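You operate a simulated robot arm through the tools that you are given. There is no shell and no other tool.

You are at the controls of a simulated robot arm. One attempt, no reset.

TASK
Wind the leftover red thread on to the wooden rack's red cone.
Fine: leftover on the feed pin, rack cone on the winder pin, yellow lever down; run it till it stops.

It is judged by the outcome, as a careful person would: the job done as asked, and still so three seconds after it is handed in. It fails if anything else is knocked over, pushed out of place, dropped, spilled or broken.

THE ROBOT
A 6-joint arm with a two-finger gripper, fixed in place. Base frame: the origin is on the floor under the middle of its stand, x ahead of it, y to its left, z up; the work surface is at about z = 0.88. Units: m, degrees, N and s.
With the tool pointing down near the work surface it reaches from about 0.44 to 0.84 m from the base axis. Its first joint turns from -166.0 to 166.0 degrees. Payload 1.66 kg.
The tool frame sits at the grasp point between the pads (the TCP): z along the fingers, y along the line on which they close. The tips reach 0.016 m beyond it. The gripper opens to 0.111 m; its body begins 0.104 m behind the TCP.
Orientation is told as [roll, pitch, yaw] about the base's x, y, z axes, in that order, counted from this pose: with the fingers straight down and closing along the base's y, the tool's x points along the base's -x, its y along +y and its z along -z.

THE INTERFACE
- The arm moves only by the tool play_rows. Its argument "commands" is a list of rows, each an object (a shift or turn left out is 0, a gripper value left out holds the last) with "slide": the shift along the tool's x, y, z in m, a list of three; "turn": the turn, a rotation vector about the tool's x, y, z in degrees, a list of three; "claw": the finger opening in m, from 0 to 0.111. In form: [{"slide": [tx, ty, tz], "turn": [wx, wy, wz], "claw": claw}, ...]. A call has 1 to 20 rows; each row is the pose to reach, as a shift and turn from the pose commanded when the call began, along the tool's axes at that moment. Each row takes 0.2 s and may step no farther than 0.05 m and 8.6 degrees from the row before; otherwise, or with a gripper value out of range, the whole call is refused. A pose out of reach is approached as far as the arm can. The call stops where the force on the tool passes 40 N (or 10 N more than at its start, if that is more) or the arm is blocked; 0.2 s more then pass. The fingers move at their own pace (about 0.1698 m/s each) and stop on an object; they squeeze with about 27 N. The grip force told is the motor's: it shows also when the fingers shut on nothing. Time passes only in rows, and 0.2 s behind the last, so rows that repeat a pose let the fingers close. The reply holds the time, the measured pose of the TCP, the force on the tool along the base axes, the opening and the grip force, in the units named above and with some noise, with the torque about the TCP (base axes, N m) and any sound that the robot's microphone picked up.
- Cameras (640 x 400 px; columns grow to the right, rows downward): "scene" is fixed at [0.3986, 0.4994, 1.6535]; the picture's right is [-0.93, -0.38, 0.00], its down [-0.29, 0.70, -0.66] and it looks along [0.25, -0.61, -0.75] (base axes); focal length 342 px, centre (320, 200). "wrist" rides on the gripper at [0.07, 0.013, -0.143] in the tool frame; the picture's right is [-0.19, 0.98, 0.00], its down [-0.87, -0.17, -0.47] and it looks along [-0.46, -0.09, 0.88] (tool axes); focal length 230 px, centre (320, 200). There is no depth. A picture from a camera that has moved, and an enlarged one, comes with that camera's place and axes in the base frame and with its lens.
- camera(camera): a new picture of that camera. No time passes.
- slide_trunk(by): moves the trunk up (or, below 0, down) by that many m; the arm rides with it, the base frame stays. It gives what a move gives, with no picture.
- inspect(camera, box): a new picture of the part [left, top, right, bottom] of that camera's present view, enlarged. No time passes.
- finish_job(): hands the job in; it is judged then, once.

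Places have to be worked out from the pictures, the camera data and where the tool is seen. Open the gripper and draw the arm clear of the work before you hand the job in, unless the task says otherwise.

The tools are called as name(argument=value, ...) on one line, values as JSON. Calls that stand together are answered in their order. play_rows: Moves the arm, as the interface text tells. Its arguments: {"type":"object","properties":{"commands":{"type":"array"}},"required":["commands"]} The other tools are called the same way: slide_trunk (by) moves the trunk up or down; camera (camera) takes a picture; inspect (camera, box) takes an enlarged picture of a part of a camera's view; finish_job () hands the job in.

At the start:

```text
time_s: 0.0
tool_pos: [0.5159, -0.0078, 1.2562]
ee_rot: [-0.1, -0.1, 0.1]
force: [0.0, 0.3, 0.0]
moment: [-0.02, -0.04, 0.03]
opening: 0.1107
grasp_force: 0.0
trunk travel left (down, up): [-0.225, 0.365]
```

scene: 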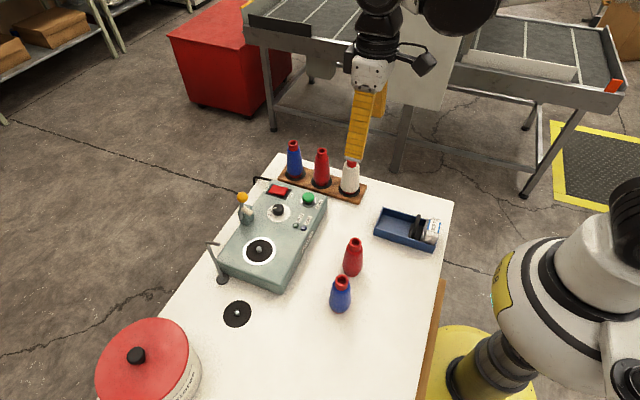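
wrist: 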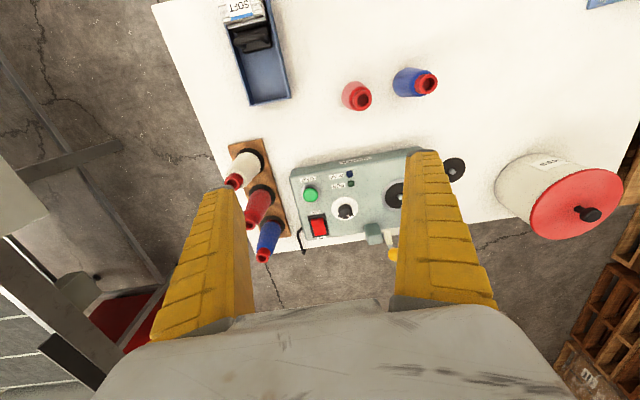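

I'll look closer at the bench: the machine, the rack and the loose cones.

inspect(camera="scene", box=[190, 120, 390, 330])

inspect(camera="scene", box=[200, 170, 340, 300])

inspect(camera="wrist", box=[220, 60, 480, 260])

```text
1.90 times, centred on (290, 225) of scene
camera zoom: at [0.3986, 0.4994, 1.6535], right [-0.93, -0.38, 0.0], down [-0.29, 0.7, -0.66], along [0.25, -0.61, -0.75], focal length 652 px, centre (377, 152)
```

zoom: 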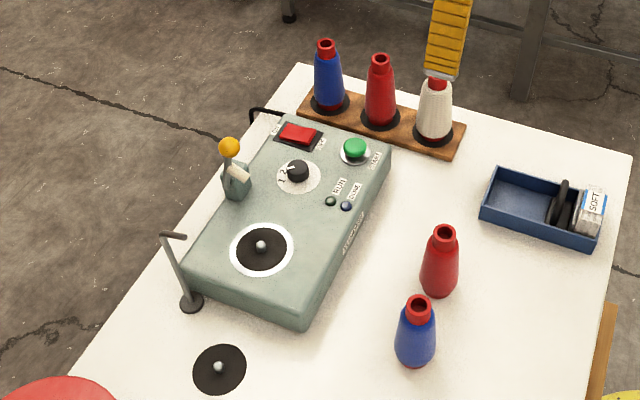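

```text
3.08 times, centred on (270, 235) of scene
camera zoom: at [0.3986, 0.4994, 1.6535], right [-0.93, -0.38, 0.0], down [-0.29, 0.7, -0.66], along [0.25, -0.61, -0.75], focal length 1052 px, centre (474, 92)
```

zoom: 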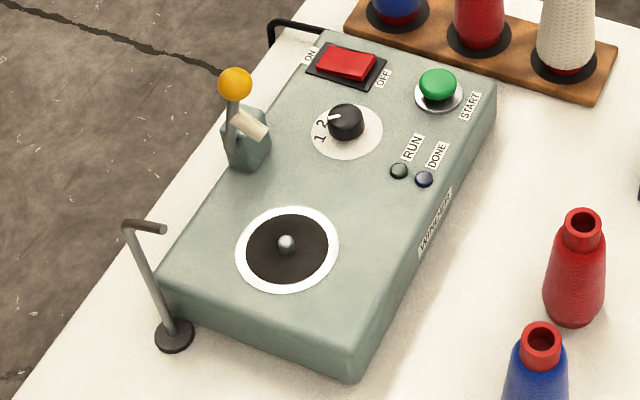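

```text
2.00 times, centred on (350, 160) of wrist
camera zoom: at [0.4465, 0.0037, 1.3982], right [0.19, 0.98, 0.0], down [0.87, -0.17, 0.47], along [0.46, -0.09, -0.88], focal length 460 px, centre (260, 280)
```

zoom: 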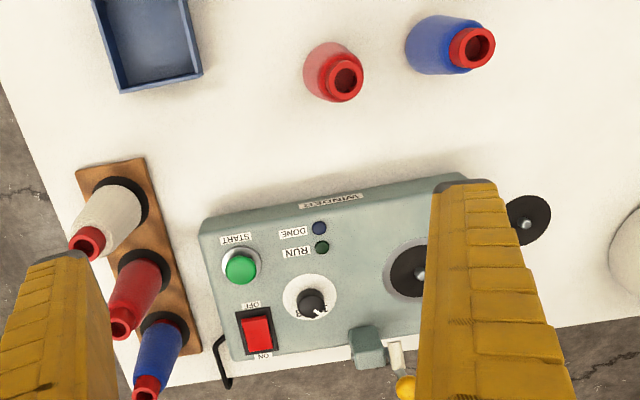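

The leftover red cone looks to be near (0.49, 0.06), the feed pin near (0.70, 0.27) and the winder pin near (0.71, 0.13). I'll zoom in on the panel, the tray and the labels.

inspect(camera="scene", box=[235, 175, 335, 240])

inspect(camera="scene", box=[365, 200, 455, 260])

inspect(camera="scene", box=[270, 130, 380, 210])

inspect(camera="scene", box=[90, 300, 260, 400])

inspect(camera="scene", box=[310, 225, 390, 320])

inspect(camera="wrist", box=[280, 140, 400, 260])

```text
6.15 times, centred on (285, 208) of scene
camera zoom: at [0.3986, 0.4994, 1.6535], right [-0.93, -0.38, 0.0], down [-0.29, 0.7, -0.66], along [0.25, -0.61, -0.75], focal length 2105 px, centre (535, 154)
```

zoom: 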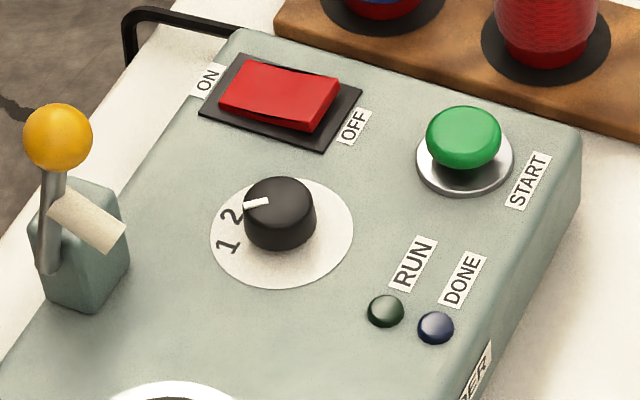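

```text
6.67 times, centred on (410, 230) of scene
camera zoom: at [0.3986, 0.4994, 1.6535], right [-0.93, -0.38, 0.0], down [-0.29, 0.7, -0.66], along [0.25, -0.61, -0.75], focal length 2280 px, centre (-280, 0)
```

zoom: 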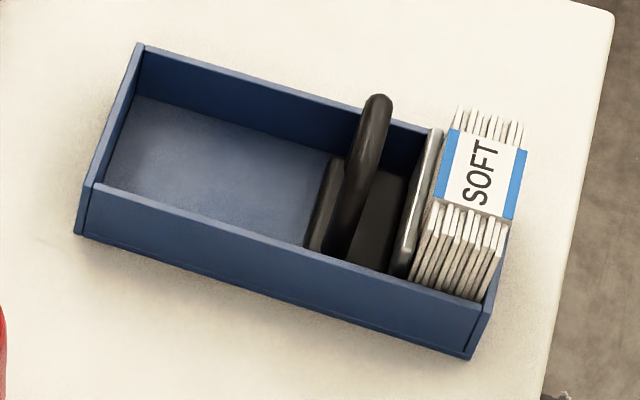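

```text
5.00 times, centred on (325, 170) of scene
camera zoom: at [0.3986, 0.4994, 1.6535], right [-0.93, -0.38, 0.0], down [-0.29, 0.7, -0.66], along [0.25, -0.61, -0.75], focal length 1710 px, centre (295, 350)
```

zoom: 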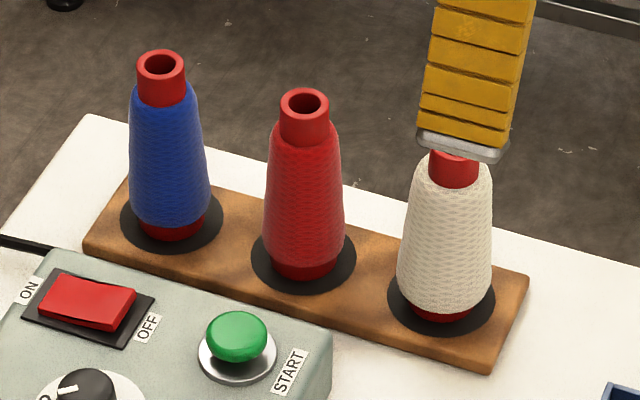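

```text
3.76 times, centred on (175, 350) of scene
camera zoom: at [0.3986, 0.4994, 1.6535], right [-0.93, -0.38, 0.0], down [-0.29, 0.7, -0.66], along [0.25, -0.61, -0.75], focal length 1288 px, centre (866, -365)
```

zoom: 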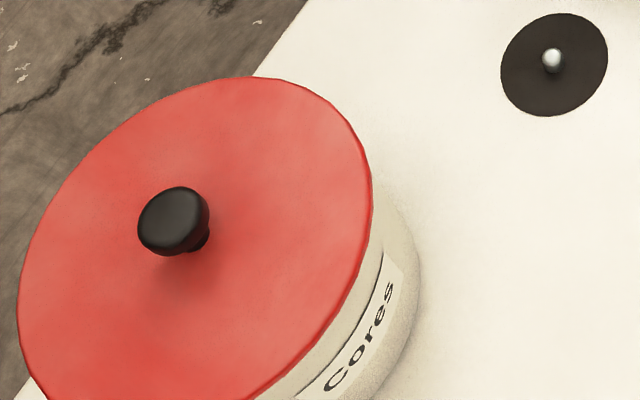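

```text
4.21 times, centred on (350, 272) of scene
camera zoom: at [0.3986, 0.4994, 1.6535], right [-0.93, -0.38, 0.0], down [-0.29, 0.7, -0.66], along [0.25, -0.61, -0.75], focal length 1440 px, centre (194, -105)
```

zoom: 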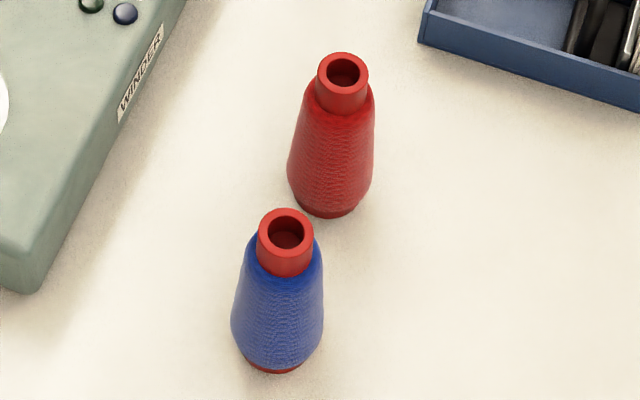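

```text
3.33 times, centred on (340, 200) of wrist
camera zoom: at [0.4465, 0.0037, 1.3982], right [0.19, 0.98, 0.0], down [0.87, -0.17, 0.47], along [0.46, -0.09, -0.88], focal length 767 px, centre (253, 200)
```

zoom: 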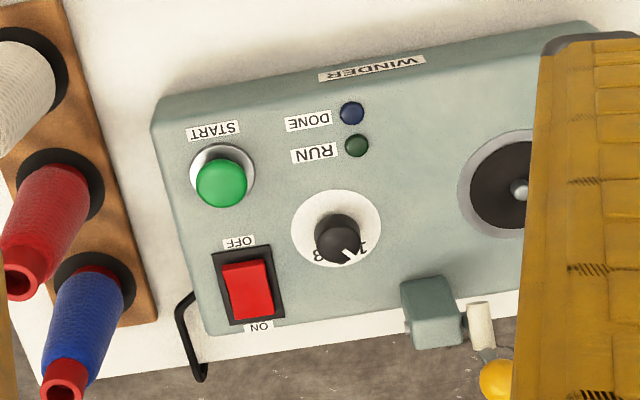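

The bench layout is clear: rack cones run along x at y≈-0.18, and the machine spans x 0.62–0.79 with its lever near (0.78, 0.06). I'll move forward at the same height so the wrist camera can see the panel and lever without the fingers in the way.

play_rows(commands=[{"slide": [-0.04, 0.006, 0]}, {"slide": [-0.08, 0.012, 0]}, {"slide": [-0.12, 0.018, 0]}, {"slide": [-0.16, 0.024, 0]}, {"slide": [-0.2, 0.028, 0]}, {"slide": [-0.224, 0.028, 0]}])

camera(camera="wrist")

inspect(camera="wrist", box=[220, 20, 420, 160])

```text
time_s: 1.4
tool_pos: [0.7406, 0.0182, 1.2561]
ee_rot: [0.0, -0.1, 0.0]
force: [0.0, 0.0, -0.4]
moment: [-0.01, 0.0, -0.03]
opening: 0.1111
grasp_force: 0.0
trunk travel left (down, up): [-0.225, 0.365]
```

```text
taken
camera wrist: at [0.6706, 0.0307, 1.3979], right [0.19, 0.98, 0.0], down [0.87, -0.17, 0.47], along [0.46, -0.09, -0.88], focal length 230 px, centre (320, 200)
```

wrist: 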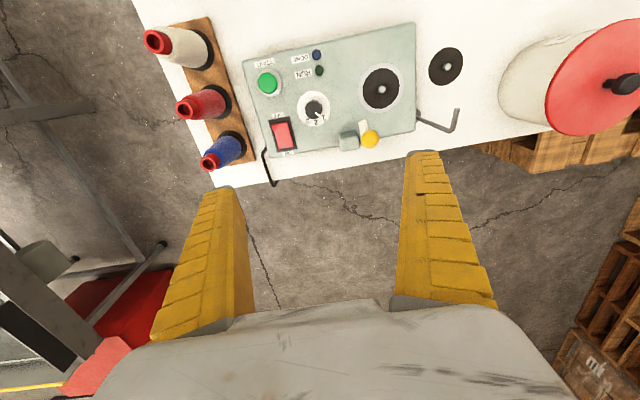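

```text
2.86 times, centred on (320, 90) of wrist
camera zoom: at [0.6706, 0.0307, 1.3979], right [0.19, 0.98, 0.0], down [0.87, -0.17, 0.47], along [0.46, -0.09, -0.88], focal length 657 px, centre (320, 514)
```

zoom: 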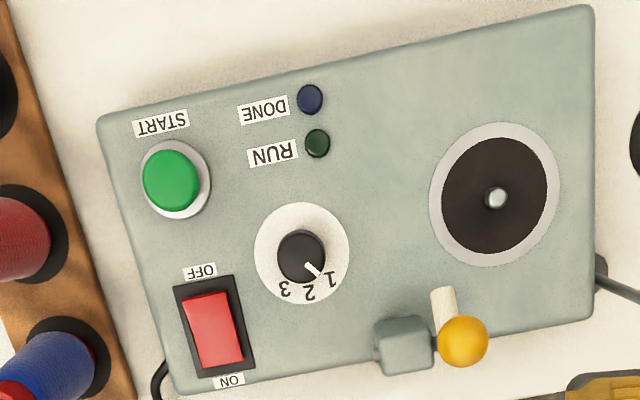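

The knob points at 1, and the task doesn't mention it, so I'll leave it. I'll zoom in on the rocker switch to see which side is pressed, and on the lever.

inspect(camera="scene", box=[262, 178, 298, 204])

inspect(camera="wrist", box=[260, 105, 310, 165])

inspect(camera="wrist", box=[330, 90, 410, 160])

inspect(camera="scene", box=[225, 180, 275, 235])

```text
15.38 times, centred on (280, 191) of scene
camera zoom: at [0.3986, 0.4994, 1.6535], right [-0.93, -0.38, 0.0], down [-0.29, 0.7, -0.66], along [0.25, -0.61, -0.75], focal length 5262 px, centre (935, 338)
```

zoom: 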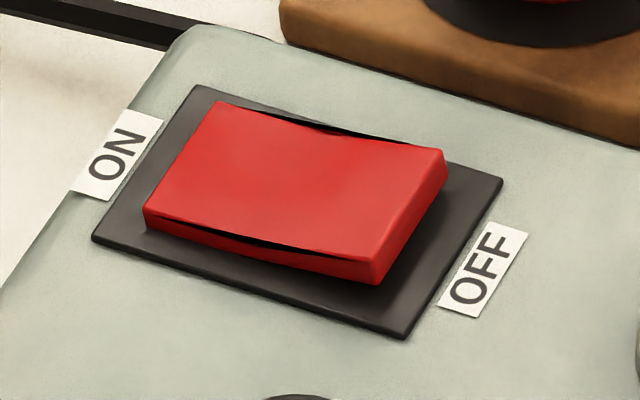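

```text
6.67 times, centred on (285, 135) of wrist
camera zoom: at [0.6706, 0.0307, 1.3979], right [0.19, 0.98, 0.0], down [0.87, -0.17, 0.47], along [0.46, -0.09, -0.88], focal length 1534 px, centre (553, 633)
```

zoom: 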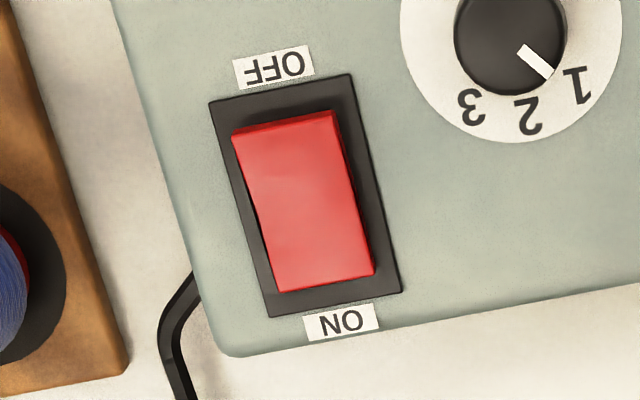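

```text
5.71 times, centred on (370, 125) of wrist
camera zoom: at [0.6706, 0.0307, 1.3979], right [0.19, 0.98, 0.0], down [0.87, -0.17, 0.47], along [0.46, -0.09, -0.88], focal length 1315 px, centre (34, 629)
```

zoom: 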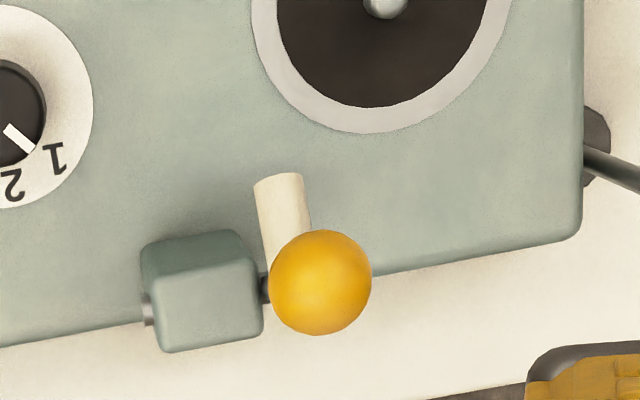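

```text
7.27 times, centred on (250, 208) of scene
camera zoom: at [0.3986, 0.4994, 1.6535], right [-0.93, -0.38, 0.0], down [-0.29, 0.7, -0.66], along [0.25, -0.61, -0.75], focal length 2488 px, centre (829, 146)
```

zoom: 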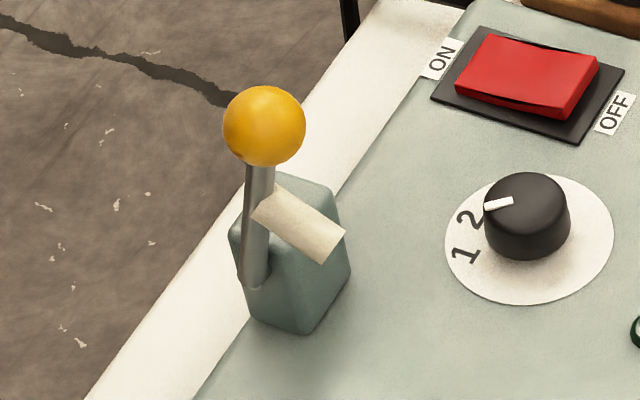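

The rocker's ON end sits lower than its OFF end, so power is already on. The lever pivots near (0.78, 0.084, 0.983) on an axle along y, with its ball near (0.759, 0.085, 1.071), so it should come down toward -x. Next I'll move back over the leftover red cone to fix its position.

play_rows(commands=[{"slide": [0.04, 0.008, 0.0]}, {"slide": [0.08, 0.016, 0.01]}, {"slide": [0.12, 0.024, 0.02]}, {"slide": [0.16, 0.032, 0.035]}, {"slide": [0.2, 0.042, 0.05]}, {"slide": [0.21, 0.042, 0.056]}, {"slide": [0.21, 0.042, 0.056]}])

camera(camera="wrist")

camera(camera="scene")

```text
time_s: 3.0
tool_pos: [0.5286, 0.0607, 1.1999]
ee_rot: [0.0, 0.1, 0.0]
force: [-0.3, 0.4, -0.5]
moment: [-0.01, 0.01, 0.04]
opening: 0.1111
grasp_force: 0.1
trunk travel left (down, up): [-0.225, 0.365]
```

```text
taken
camera wrist: at [0.4592, 0.0723, 1.3425], right [0.19, 0.98, 0.0], down [0.87, -0.17, 0.47], along [0.46, -0.09, -0.88], focal length 230 px, centre (320, 200)
```

wrist: 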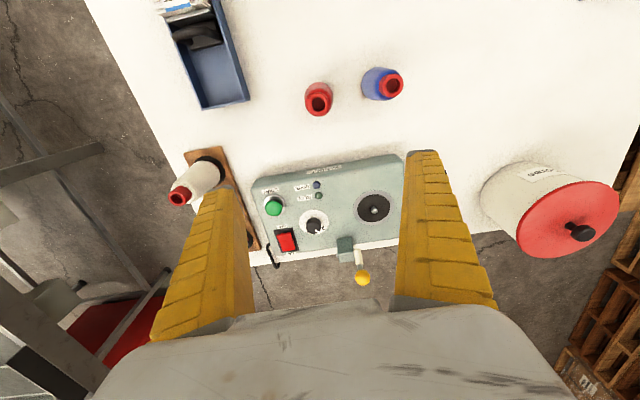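

```text
taken
```

scene: 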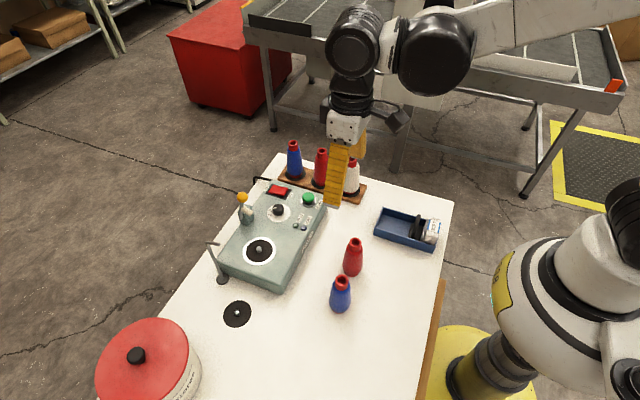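

inspect(camera="wrist", box=[290, 55, 420, 130])

inspect(camera="scene", box=[325, 225, 385, 325])

```text
4.92 times, centred on (355, 92) of wrist
camera zoom: at [0.4592, 0.0723, 1.3425], right [0.19, 0.98, 0.0], down [0.87, -0.17, 0.47], along [0.46, -0.09, -0.88], focal length 1133 px, centre (148, 729)
```

zoom: 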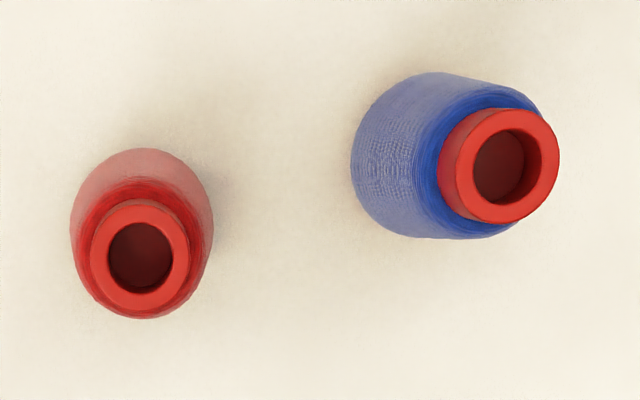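

```text
4.00 times, centred on (355, 275) of scene
camera zoom: at [0.3986, 0.4994, 1.6535], right [-0.93, -0.38, 0.0], down [-0.29, 0.7, -0.66], along [0.25, -0.61, -0.75], focal length 1368 px, centre (180, -100)
```

zoom: 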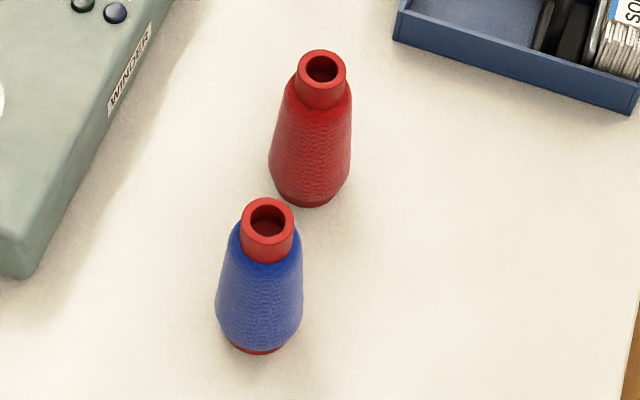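

The leftover red cone's rim is at about (0.489, 0.064, 1.011), and the blue one is 10 cm away at (0.486, 0.161). Before picking anything up, I'll look at both pins from close above to pin down where they are.

play_rows(commands=[{"slide": [-0.035, 0.025, 0]}, {"slide": [-0.07, 0.05, 0]}, {"slide": [-0.105, 0.075, 0]}, {"slide": [-0.14, 0.1, 0]}, {"slide": [-0.175, 0.125, 0]}, {"slide": [-0.21, 0.15, 0]}, {"slide": [-0.222, 0.16, 0]}, {"slide": [-0.222, 0.16, 0]}])

camera(camera="wrist")

inspect(camera="wrist", box=[220, 40, 400, 150])

inspect(camera="scene", box=[200, 230, 290, 330])

```text
time_s: 4.8
tool_pos: [0.7528, 0.2212, 1.1997]
ee_rot: [0.0, -0.1, 0.1]
force: [0.0, 0.0, 0.3]
moment: [-0.03, 0.0, 0.0]
opening: 0.111
grasp_force: 0.0
trunk travel left (down, up): [-0.225, 0.365]
```

```text
taken
camera wrist: at [0.6817, 0.2338, 1.3429], right [0.19, 0.98, 0.0], down [0.87, -0.17, 0.47], along [0.46, -0.09, -0.88], focal length 230 px, centre (320, 200)
```

wrist: 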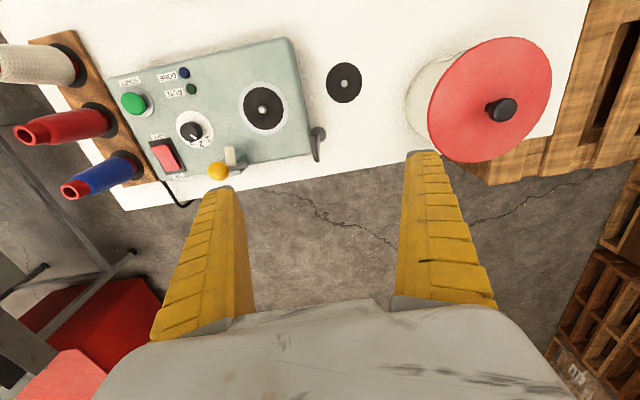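

```text
3.56 times, centred on (310, 95) of wrist
camera zoom: at [0.6817, 0.2338, 1.3429], right [0.19, 0.98, 0.0], down [0.87, -0.17, 0.47], along [0.46, -0.09, -0.88], focal length 818 px, centre (356, 573)
```

zoom: 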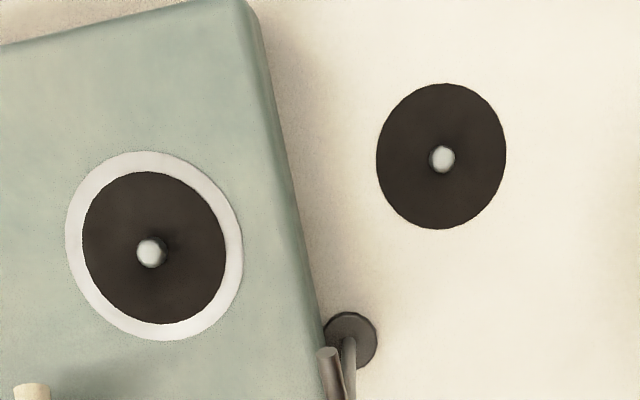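

```text
4.00 times, centred on (245, 280) of scene
camera zoom: at [0.3986, 0.4994, 1.6535], right [-0.93, -0.38, 0.0], down [-0.29, 0.7, -0.66], along [0.25, -0.61, -0.75], focal length 1368 px, centre (620, -120)
```

zoom: 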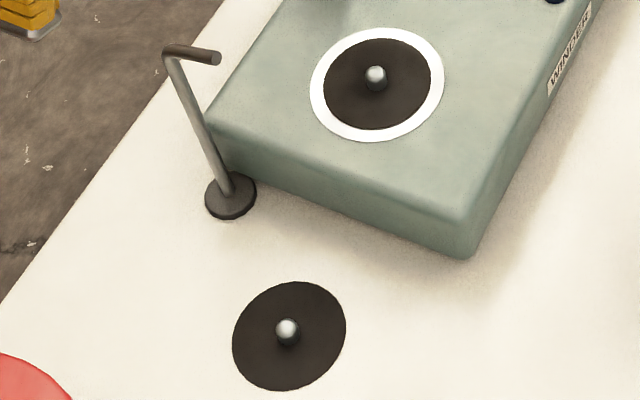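

The disc centres come out at about (0.699, 0.272) for the feed pin and (0.708, 0.134) for the winder. I'll move above the leftover cone with the fingers partly closed.

play_rows(commands=[{"slide": [0.035, -0.021, 0], "claw": 0.062}, {"slide": [0.07, -0.042, 0]}, {"slide": [0.105, -0.063, 0]}, {"slide": [0.14, -0.084, 0]}, {"slide": [0.175, -0.105, 0]}, {"slide": [0.21, -0.126, 0]}, {"slide": [0.24, -0.143, 0]}, {"slide": [0.2638, -0.1572, 0.01]}, {"slide": [0.2638, -0.1572, 0.05]}, {"slide": [0.2638, -0.1572, 0.09]}, {"slide": [0.2638, -0.1572, 0.12]}, {"slide": [0.2638, -0.1572, 0.12]}])

camera(camera="scene")

inspect(camera="scene", box=[310, 180, 400, 320])

camera(camera="wrist")

```text
time_s: 7.4
tool_pos: [0.4869, 0.0669, 1.0786]
ee_rot: [0.0, 0.0, 0.1]
force: [0.3, -0.2, 0.3]
moment: [0.01, 0.03, -0.01]
opening: 0.0638
grasp_force: 1.6
trunk travel left (down, up): [-0.225, 0.365]
```

```text
taken
```

scene: 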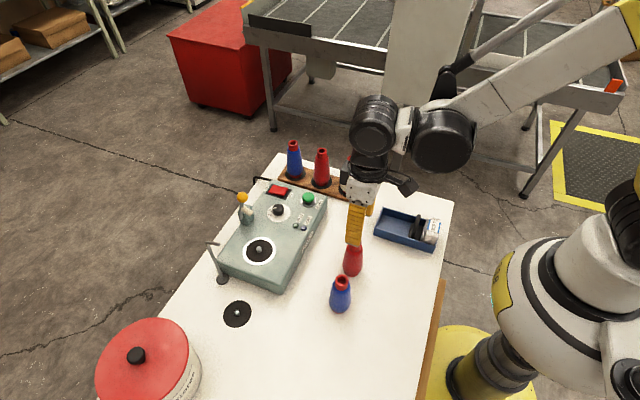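

```text
2.86 times, centred on (355, 250) of scene
camera zoom: at [0.3986, 0.4994, 1.6535], right [-0.93, -0.38, 0.0], down [-0.29, 0.7, -0.66], along [0.25, -0.61, -0.75], focal length 977 px, centre (220, 57)
```

zoom: 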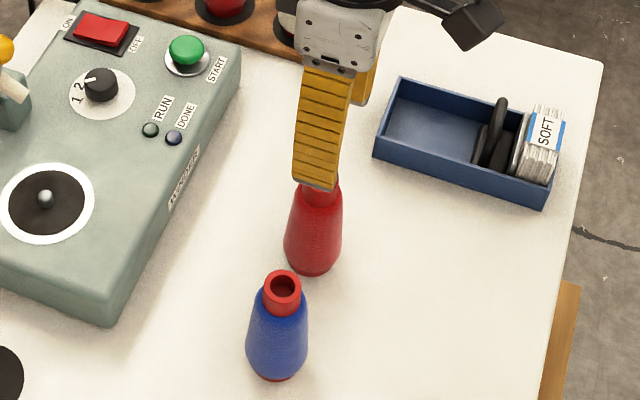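

```text
taken
camera wrist: at [0.4177, 0.0775, 1.222], right [0.19, 0.98, 0.0], down [0.87, -0.17, 0.47], along [0.46, -0.09, -0.88], focal length 230 px, centre (320, 200)
```

wrist: 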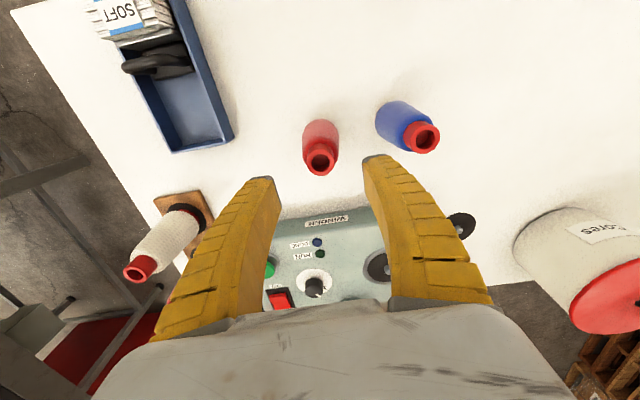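

The cone is between the fingers' projections. I'll zoom to check how it lines up before descending.

inspect(camera="wrist", box=[280, 100, 400, 200])

```text
4.00 times, centred on (340, 150) of wrist
camera zoom: at [0.4177, 0.0775, 1.222], right [0.19, 0.98, 0.0], down [0.87, -0.17, 0.47], along [0.46, -0.09, -0.88], focal length 920 px, centre (240, 400)
```

zoom: 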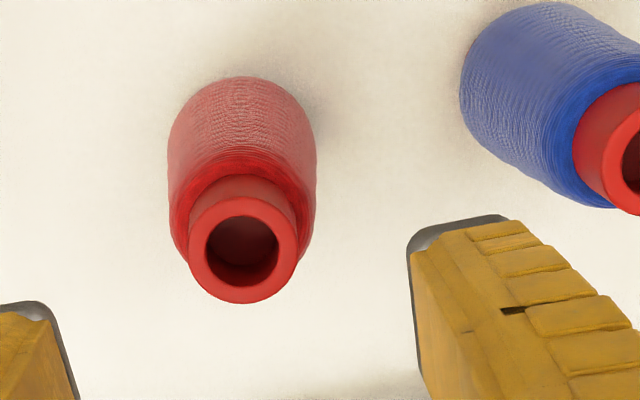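

The rim is centred at (0.488, 0.0645), right under the TCP. I'll descend 0.069 m so the pads straddle the neck, then close.

play_rows(commands=[{"slide": [0, 0, 0.025]}, {"slide": [0, 0, 0.045]}, {"slide": [0, 0, 0.06]}, {"slide": [0, 0, 0.069]}, {"slide": [0, 0, 0.069]}, {"slide": [0, 0, 0.069], "claw": 0.045}, {"slide": [0, 0, 0.069], "claw": 0.03}, {"slide": [0, 0, 0.069], "claw": 0.015}, {"slide": [0, 0, 0.069], "claw": 0.0}, {"slide": [0, 0, 0.069], "claw": 0.0}])

camera(camera="wrist")

inspect(camera="scene", box=[310, 180, 400, 320])

```text
time_s: 9.6
tool_pos: [0.4858, 0.0643, 1.0101]
ee_rot: [0.0, -0.1, 0.0]
force: [2.0, 0.1, 5.7]
moment: [0.0, -0.33, 0.05]
opening: 0.0239
grasp_force: 26.7
trunk travel left (down, up): [-0.225, 0.365]
```

```text
taken
camera wrist: at [0.4176, 0.0768, 1.1539], right [0.19, 0.98, 0.0], down [0.87, -0.17, 0.47], along [0.46, -0.09, -0.88], focal length 230 px, centre (320, 200)
```

wrist: 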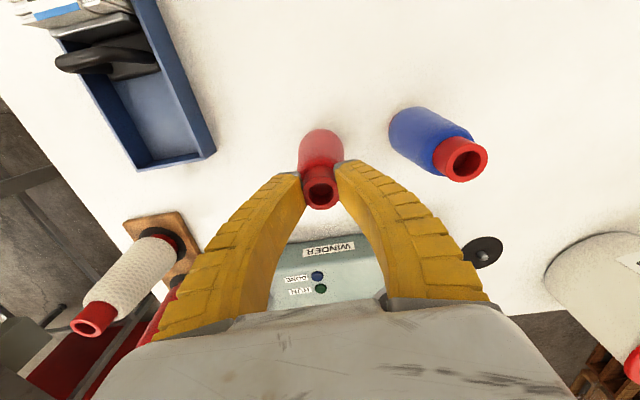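

```text
2.86 times, centred on (355, 250) of scene
camera zoom: at [0.3986, 0.4994, 1.6535], right [-0.93, -0.38, 0.0], down [-0.29, 0.7, -0.66], along [0.25, -0.61, -0.75], focal length 977 px, centre (220, 57)
```

zoom: 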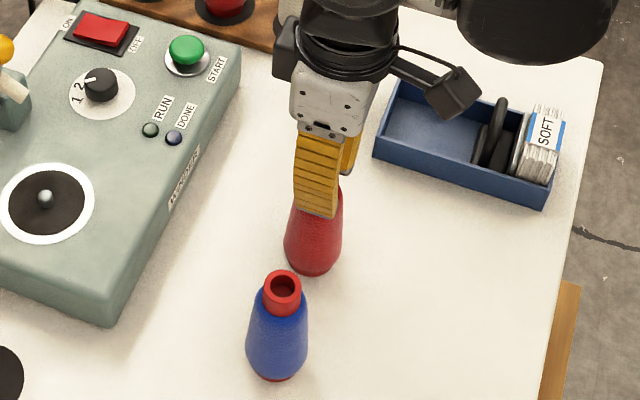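

The grip holds at 0.024 m on the neck with a small upward reaction. I'll check the contact close up, then lift.

inspect(camera="wrist", box=[270, 110, 370, 220])

play_rows(commands=[{"slide": [0, 0, -0.005]}, {"slide": [0, 0, -0.015]}, {"slide": [0, 0, -0.03]}, {"slide": [0, 0, -0.03]}])

inspect(camera="scene", box=[310, 180, 400, 320])

inspect(camera="wrist", box=[270, 110, 370, 220])

```text
3.64 times, centred on (320, 165) of wrist
camera zoom: at [0.4176, 0.0768, 1.1539], right [0.19, 0.98, 0.0], down [0.87, -0.17, 0.47], along [0.46, -0.09, -0.88], focal length 837 px, centre (320, 327)
```

zoom: 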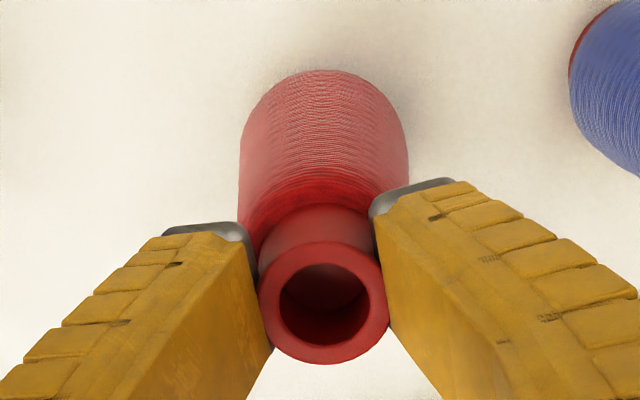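

```text
time_s: 10.6
tool_pos: [0.4873, 0.0641, 1.0425]
ee_rot: [-0.1, 0.0, -0.1]
force: [-0.1, -0.2, -0.5]
moment: [-0.01, -0.02, 0.03]
opening: 0.0197
grasp_force: 27.5
trunk travel left (down, up): [-0.225, 0.365]
```

```text
2.86 times, centred on (355, 250) of scene
camera zoom: at [0.3986, 0.4994, 1.6535], right [-0.93, -0.38, 0.0], down [-0.29, 0.7, -0.66], along [0.25, -0.61, -0.75], focal length 977 px, centre (220, 57)
```

zoom: 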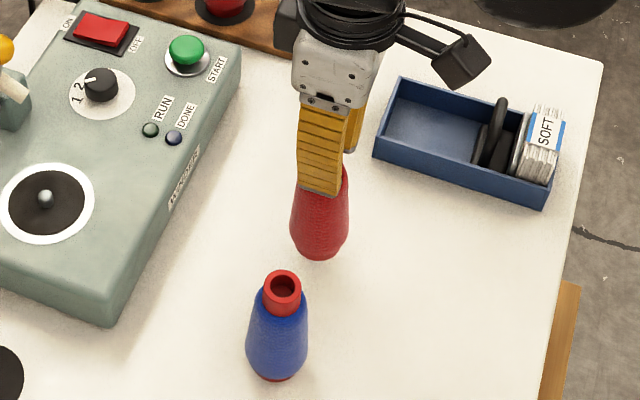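

```text
3.64 times, centred on (320, 165) of wrist
camera zoom: at [0.4179, 0.0765, 1.1841], right [0.19, 0.98, 0.0], down [0.87, -0.17, 0.47], along [0.46, -0.09, -0.88], focal length 837 px, centre (320, 327)
```

zoom: 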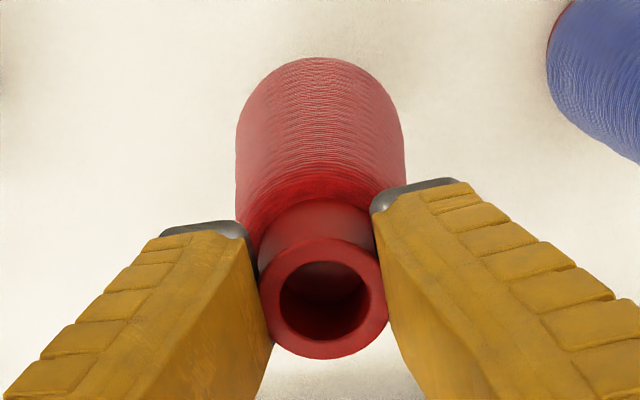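

The cone is lifted and held upright, though the opening reads a little smaller. I'll lift it further in small steps and check that the grip is steady.

play_rows(commands=[{"slide": [0, 0, -0.01]}, {"slide": [0, 0, -0.03]}, {"slide": [0, 0, -0.06]}, {"slide": [0, 0, -0.09]}, {"slide": [0, 0, -0.11]}, {"slide": [0, 0, -0.11]}, {"slide": [0, 0, -0.11]}])

inspect(camera="scene", box=[310, 160, 400, 300])

inspect(camera="wrist", box=[270, 110, 370, 220])

```text
time_s: 12.2
tool_pos: [0.4885, 0.0654, 1.1512]
ee_rot: [0.0, 0.0, 0.0]
force: [-0.3, -0.1, -0.8]
moment: [0.02, -0.01, 0.0]
opening: 0.0197
grasp_force: 26.7
trunk travel left (down, up): [-0.225, 0.365]
```

```text
2.86 times, centred on (355, 230) of scene
camera zoom: at [0.3986, 0.4994, 1.6535], right [-0.93, -0.38, 0.0], down [-0.29, 0.7, -0.66], along [0.25, -0.61, -0.75], focal length 977 px, centre (220, 114)
```

zoom: 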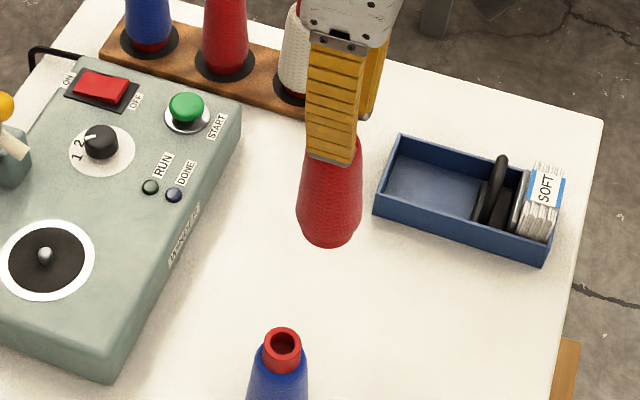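

```text
3.64 times, centred on (320, 165) of wrist
camera zoom: at [0.4183, 0.0781, 1.2939], right [0.19, 0.98, 0.0], down [0.87, -0.17, 0.47], along [0.46, -0.09, -0.88], focal length 837 px, centre (320, 327)
```

zoom: 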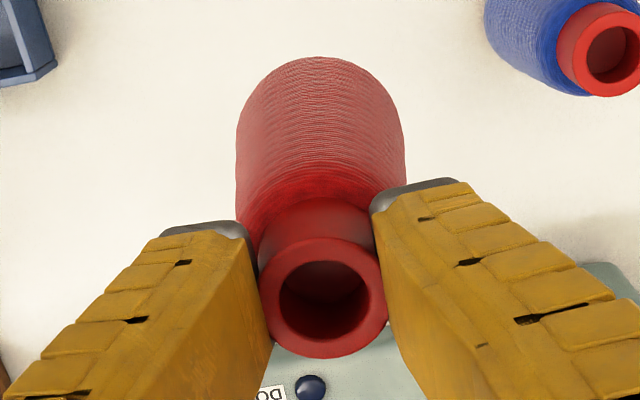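

The grip is steady, with the base about 13 cm below the TCP and perhaps slightly tilted toward -x. I'll carry it over the feed pin, staying high.

play_rows(commands=[{"slide": [-0.02, 0.015, -0.02]}, {"slide": [-0.047, 0.042, -0.025]}, {"slide": [-0.074, 0.069, -0.025]}, {"slide": [-0.101, 0.096, -0.025]}, {"slide": [-0.128, 0.123, -0.025]}, {"slide": [-0.155, 0.15, -0.025]}, {"slide": [-0.182, 0.177, -0.025]}, {"slide": [-0.2, 0.197, -0.025]}, {"slide": [-0.212, 0.207, -0.025]}, {"slide": [-0.212, 0.207, 0.01]}, {"slide": [-0.212, 0.207, 0.04]}, {"slide": [-0.212, 0.207, 0.07]}, {"slide": [-0.212, 0.207, 0.09]}, {"slide": [-0.212, 0.207, 0.1]}, {"slide": [-0.212, 0.207, 0.1]}])

inspect(camera="scene", box=[190, 230, 290, 340])

camera(camera="wrist")

camera(camera="scene")

```text
time_s: 15.4
tool_pos: [0.6989, 0.2709, 1.0515]
ee_rot: [-0.1, -0.1, 0.0]
force: [-0.2, -0.4, -0.5]
moment: [-0.01, 0.01, 0.01]
opening: 0.0196
grasp_force: 27.1
trunk travel left (down, up): [-0.225, 0.365]
```

```text
3.64 times, centred on (240, 285) of scene
camera zoom: at [0.3986, 0.4994, 1.6535], right [-0.93, -0.38, 0.0], down [-0.29, 0.7, -0.66], along [0.25, -0.61, -0.75], focal length 1244 px, centre (611, -109)
```

zoom: 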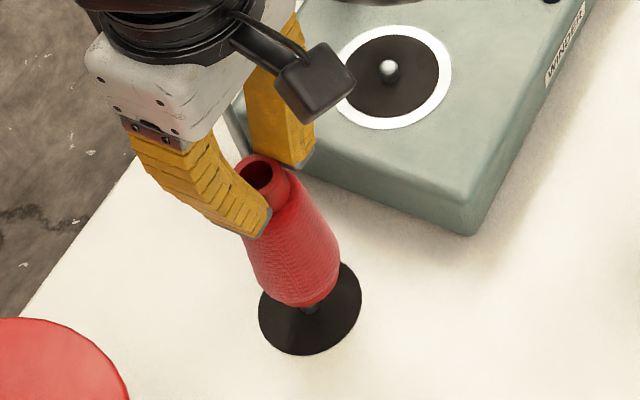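

```text
taken
camera wrist: at [0.6295, 0.2832, 1.1926], right [0.19, 0.98, 0.0], down [0.87, -0.17, 0.47], along [0.46, -0.09, -0.88], focal length 230 px, centre (320, 200)
```

wrist: 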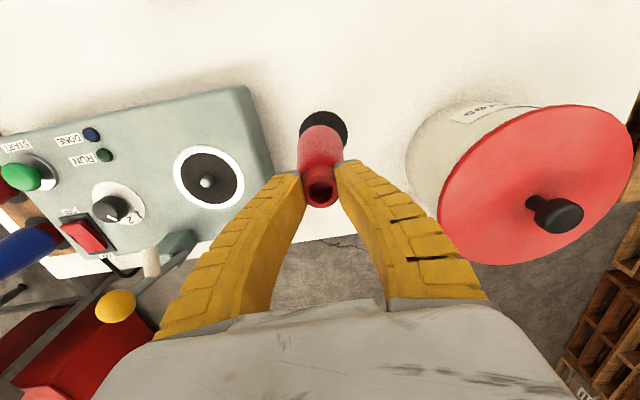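

```text
taken
```

scene: 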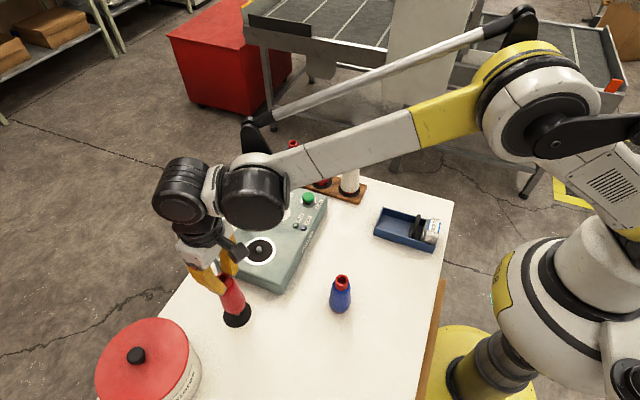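

The cone is over the feed disc with the pin just visible under it. I'll zoom in hard to compare the base centre with the pin.

inspect(camera="scene", box=[210, 265, 265, 335])

inspect(camera="wrist", box=[280, 95, 370, 215])

```text
5.71 times, centred on (238, 300) of scene
camera zoom: at [0.3986, 0.4994, 1.6535], right [-0.93, -0.38, 0.0], down [-0.29, 0.7, -0.66], along [0.25, -0.61, -0.75], focal length 1955 px, centre (791, -371)
```

zoom: 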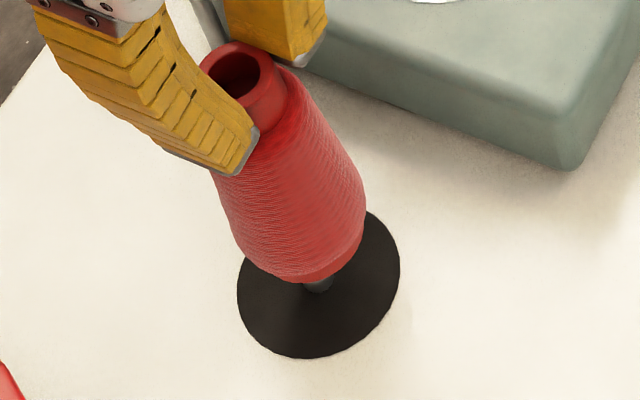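

```text
3.33 times, centred on (325, 155) of wrist
camera zoom: at [0.6295, 0.2832, 1.1926], right [0.19, 0.98, 0.0], down [0.87, -0.17, 0.47], along [0.46, -0.09, -0.88], focal length 767 px, centre (303, 350)
```

zoom: 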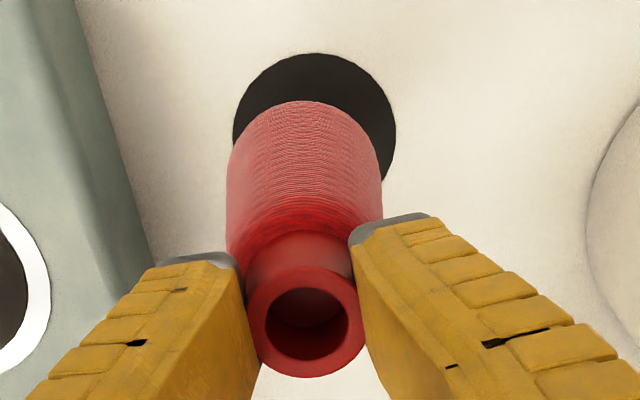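

Both views agree that the cone base sits about 3 mm short in y relative to the pin, while x is about right. I'll shift +3 mm in y, lower 15 mm and look again.

play_rows(commands=[{"slide": [-0.0005, 0.003, 0.0]}, {"slide": [-0.0005, 0.003, 0.01]}, {"slide": [-0.0005, 0.003, 0.015]}, {"slide": [-0.0005, 0.003, 0.015]}])

inspect(camera="scene", box=[215, 275, 260, 335])

inspect(camera="wrist", box=[280, 95, 370, 215])

```text
time_s: 16.4
tool_pos: [0.7001, 0.2744, 1.0358]
ee_rot: [-0.1, -0.1, 0.0]
force: [-0.3, 0.2, -2.2]
moment: [0.02, 0.03, 0.0]
opening: 0.0196
grasp_force: 27.2
trunk travel left (down, up): [-0.225, 0.365]
```

```text
6.67 times, centred on (238, 305) of scene
camera zoom: at [0.3986, 0.4994, 1.6535], right [-0.93, -0.38, 0.0], down [-0.29, 0.7, -0.66], along [0.25, -0.61, -0.75], focal length 2280 px, centre (870, -500)
```

zoom: 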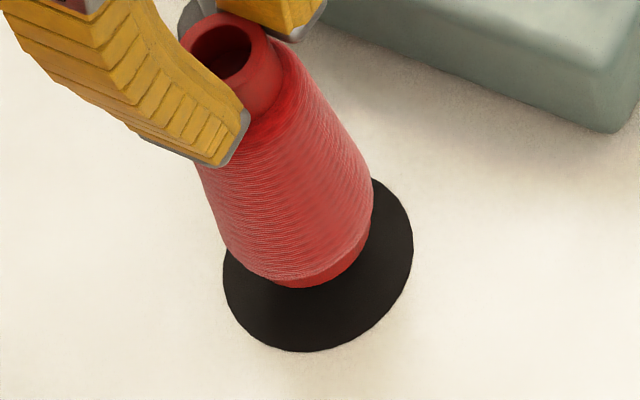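

```text
3.33 times, centred on (325, 155) of wrist
camera zoom: at [0.6309, 0.2862, 1.178], right [0.19, 0.98, 0.0], down [0.87, -0.17, 0.47], along [0.46, -0.09, -0.88], focal length 767 px, centre (303, 350)
```

zoom: 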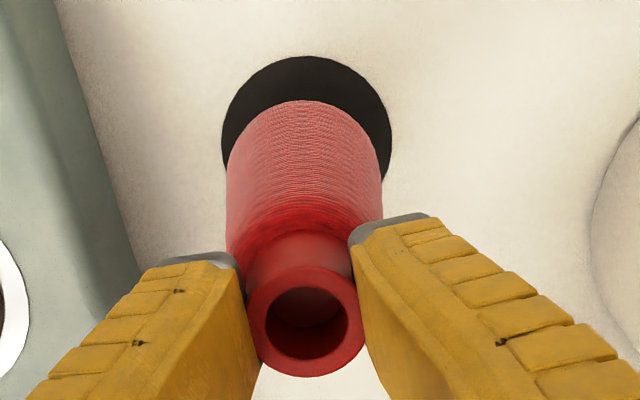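

Comparing the base outline with the disc in both views, the base is about 2 mm too far in +x and 1 mm short in y. I'll correct that and lower in small steps while watching the force.

play_rows(commands=[{"slide": [0.002, 0.0012, 0.0]}, {"slide": [0.002, 0.0012, 0.004]}, {"slide": [0.002, 0.0012, 0.008]}, {"slide": [0.002, 0.0012, 0.011]}, {"slide": [0.002, 0.0012, 0.011]}])

inspect(camera="scene", box=[215, 275, 260, 335])

```text
time_s: 17.6
tool_pos: [0.697, 0.2758, 1.0243]
ee_rot: [0.0, 0.0, 0.1]
force: [-0.1, 0.1, -1.6]
moment: [-0.02, 0.01, 0.0]
opening: 0.0193
grasp_force: 26.9
trunk travel left (down, up): [-0.225, 0.365]
```

```text
6.67 times, centred on (238, 305) of scene
camera zoom: at [0.3986, 0.4994, 1.6535], right [-0.93, -0.38, 0.0], down [-0.29, 0.7, -0.66], along [0.25, -0.61, -0.75], focal length 2280 px, centre (870, -500)
```

zoom: 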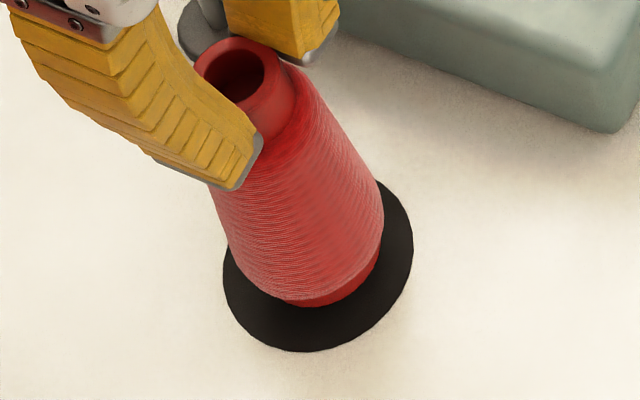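

There's no contact yet and the base looks concentric with the disc. I'll keep lowering in small steps.

play_rows(commands=[{"slide": [0, 0, 0.003]}, {"slide": [0, 0, 0.006]}, {"slide": [0, 0, 0.006]}])

inspect(camera="scene", box=[215, 275, 260, 335])

```text
time_s: 18.4
tool_pos: [0.6976, 0.2751, 1.0194]
ee_rot: [-0.1, -0.1, 0.1]
force: [-0.5, -0.1, -0.8]
moment: [-0.03, 0.01, -0.02]
opening: 0.0189
grasp_force: 27.2
trunk travel left (down, up): [-0.225, 0.365]
```

```text
6.67 times, centred on (238, 305) of scene
camera zoom: at [0.3986, 0.4994, 1.6535], right [-0.93, -0.38, 0.0], down [-0.29, 0.7, -0.66], along [0.25, -0.61, -0.75], focal length 2280 px, centre (870, -500)
```

zoom: 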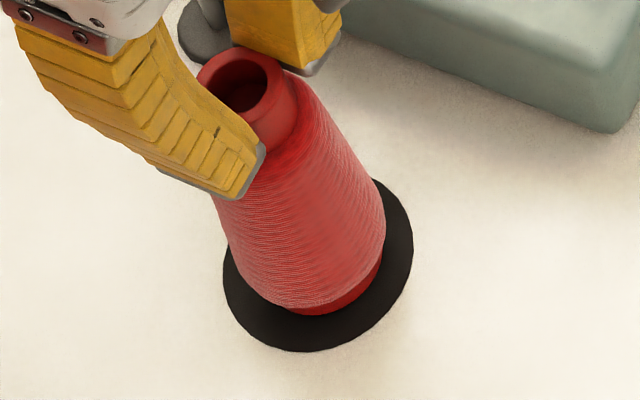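

Still free, with the base now below pin-tip height, so the pin has entered the hole. Lowering on to seat.

play_rows(commands=[{"slide": [0, 0, 0.002]}, {"slide": [0, 0, 0.004]}, {"slide": [0, 0, 0.006]}, {"slide": [0, 0, 0.006]}])

inspect(camera="scene", box=[215, 275, 260, 335])

inspect(camera="wrist", box=[280, 95, 370, 215])

```text
time_s: 19.4
tool_pos: [0.698, 0.2773, 1.0137]
ee_rot: [0.1, 0.0, 0.0]
force: [-0.5, -0.3, 2.8]
moment: [-0.03, 0.03, 0.02]
opening: 0.0194
grasp_force: 27.2
trunk travel left (down, up): [-0.225, 0.365]
```

```text
6.67 times, centred on (238, 305) of scene
camera zoom: at [0.3986, 0.4994, 1.6535], right [-0.93, -0.38, 0.0], down [-0.29, 0.7, -0.66], along [0.25, -0.61, -0.75], focal length 2280 px, centre (870, -500)
```

zoom: 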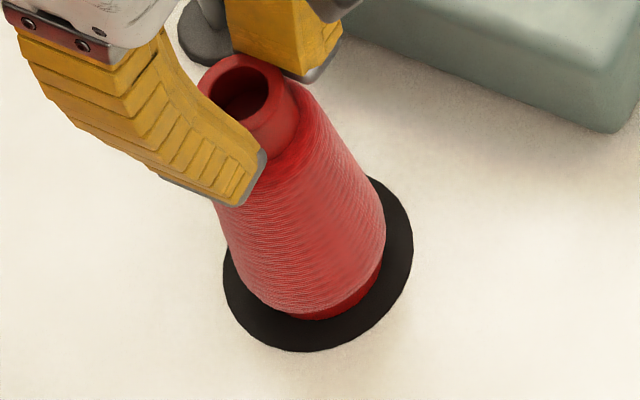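

```text
3.33 times, centred on (325, 155) of wrist
camera zoom: at [0.6292, 0.288, 1.1559], right [0.19, 0.98, 0.0], down [0.87, -0.17, 0.47], along [0.46, -0.09, -0.88], focal length 767 px, centre (303, 350)
```

zoom: 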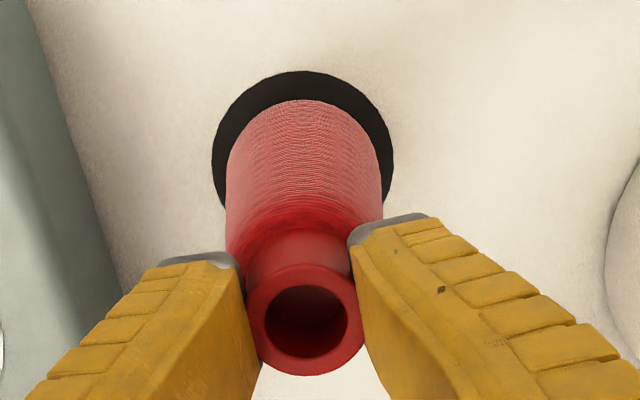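

A light contact of about 3 N appears at seating height, so the cone is on the pin. I'll press about 1 mm more, then open the fingers gently.

play_rows(commands=[{"slide": [0, 0, 0.0012]}, {"slide": [0, 0, 0.0012]}])

```text
time_s: 20.0
tool_pos: [0.6987, 0.2746, 1.0132]
ee_rot: [0.0, 0.0, 0.1]
force: [-1.7, -0.2, 7.1]
moment: [0.04, 0.11, -0.01]
opening: 0.0201
grasp_force: 27.6
trunk travel left (down, up): [-0.225, 0.365]
```

Force rose to 7 N, so it's firmly seated. I'll open to 0.06 and rise straight up.

play_rows(commands=[{"slide": [0, 0, 0], "claw": 0.03}, {"slide": [0, 0, 0], "claw": 0.045}, {"slide": [0, 0, 0], "claw": 0.06}, {"slide": [0, 0, 0], "claw": 0.06}, {"slide": [0, 0, -0.01]}, {"slide": [0, 0, -0.03]}, {"slide": [0, 0, -0.06]}, {"slide": [0, 0, -0.1]}, {"slide": [0, 0, -0.14]}, {"slide": [0, 0, -0.17]}, {"slide": [0, 0, -0.17]}])

camera(camera="scene")

inspect(camera="scene", box=[205, 250, 270, 335])

camera(camera="wrist")

```text
time_s: 22.4
tool_pos: [0.6977, 0.2748, 1.1811]
ee_rot: [0.0, -0.1, 0.0]
force: [-0.6, -0.8, -0.1]
moment: [0.0, 0.0, 0.01]
opening: 0.0622
grasp_force: 0.7
trunk travel left (down, up): [-0.225, 0.365]
```

```text
taken
```

scene: 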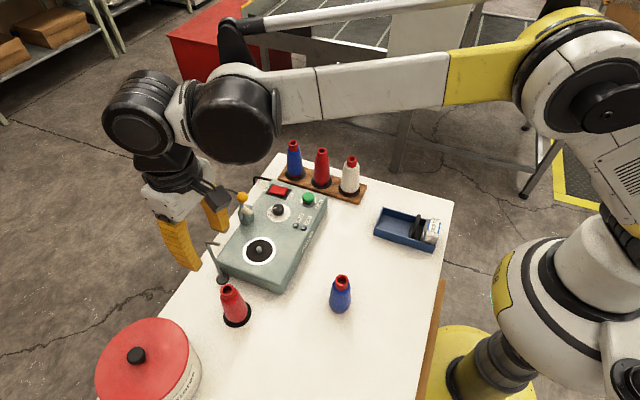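

```text
4.71 times, centred on (238, 292) of scene
camera zoom: at [0.3986, 0.4994, 1.6535], right [-0.93, -0.38, 0.0], down [-0.29, 0.7, -0.66], along [0.25, -0.61, -0.75], focal length 1610 px, centre (708, -235)
```

zoom: 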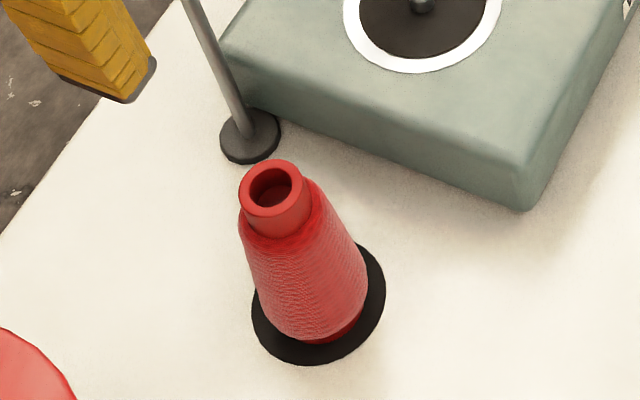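

```text
taken
camera wrist: at [0.629, 0.2874, 1.3235], right [0.19, 0.98, 0.0], down [0.87, -0.17, 0.47], along [0.46, -0.09, -0.88], focal length 230 px, centre (320, 200)
```

wrist: 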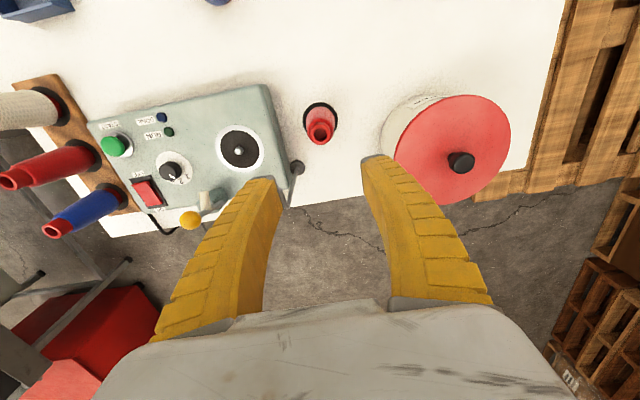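

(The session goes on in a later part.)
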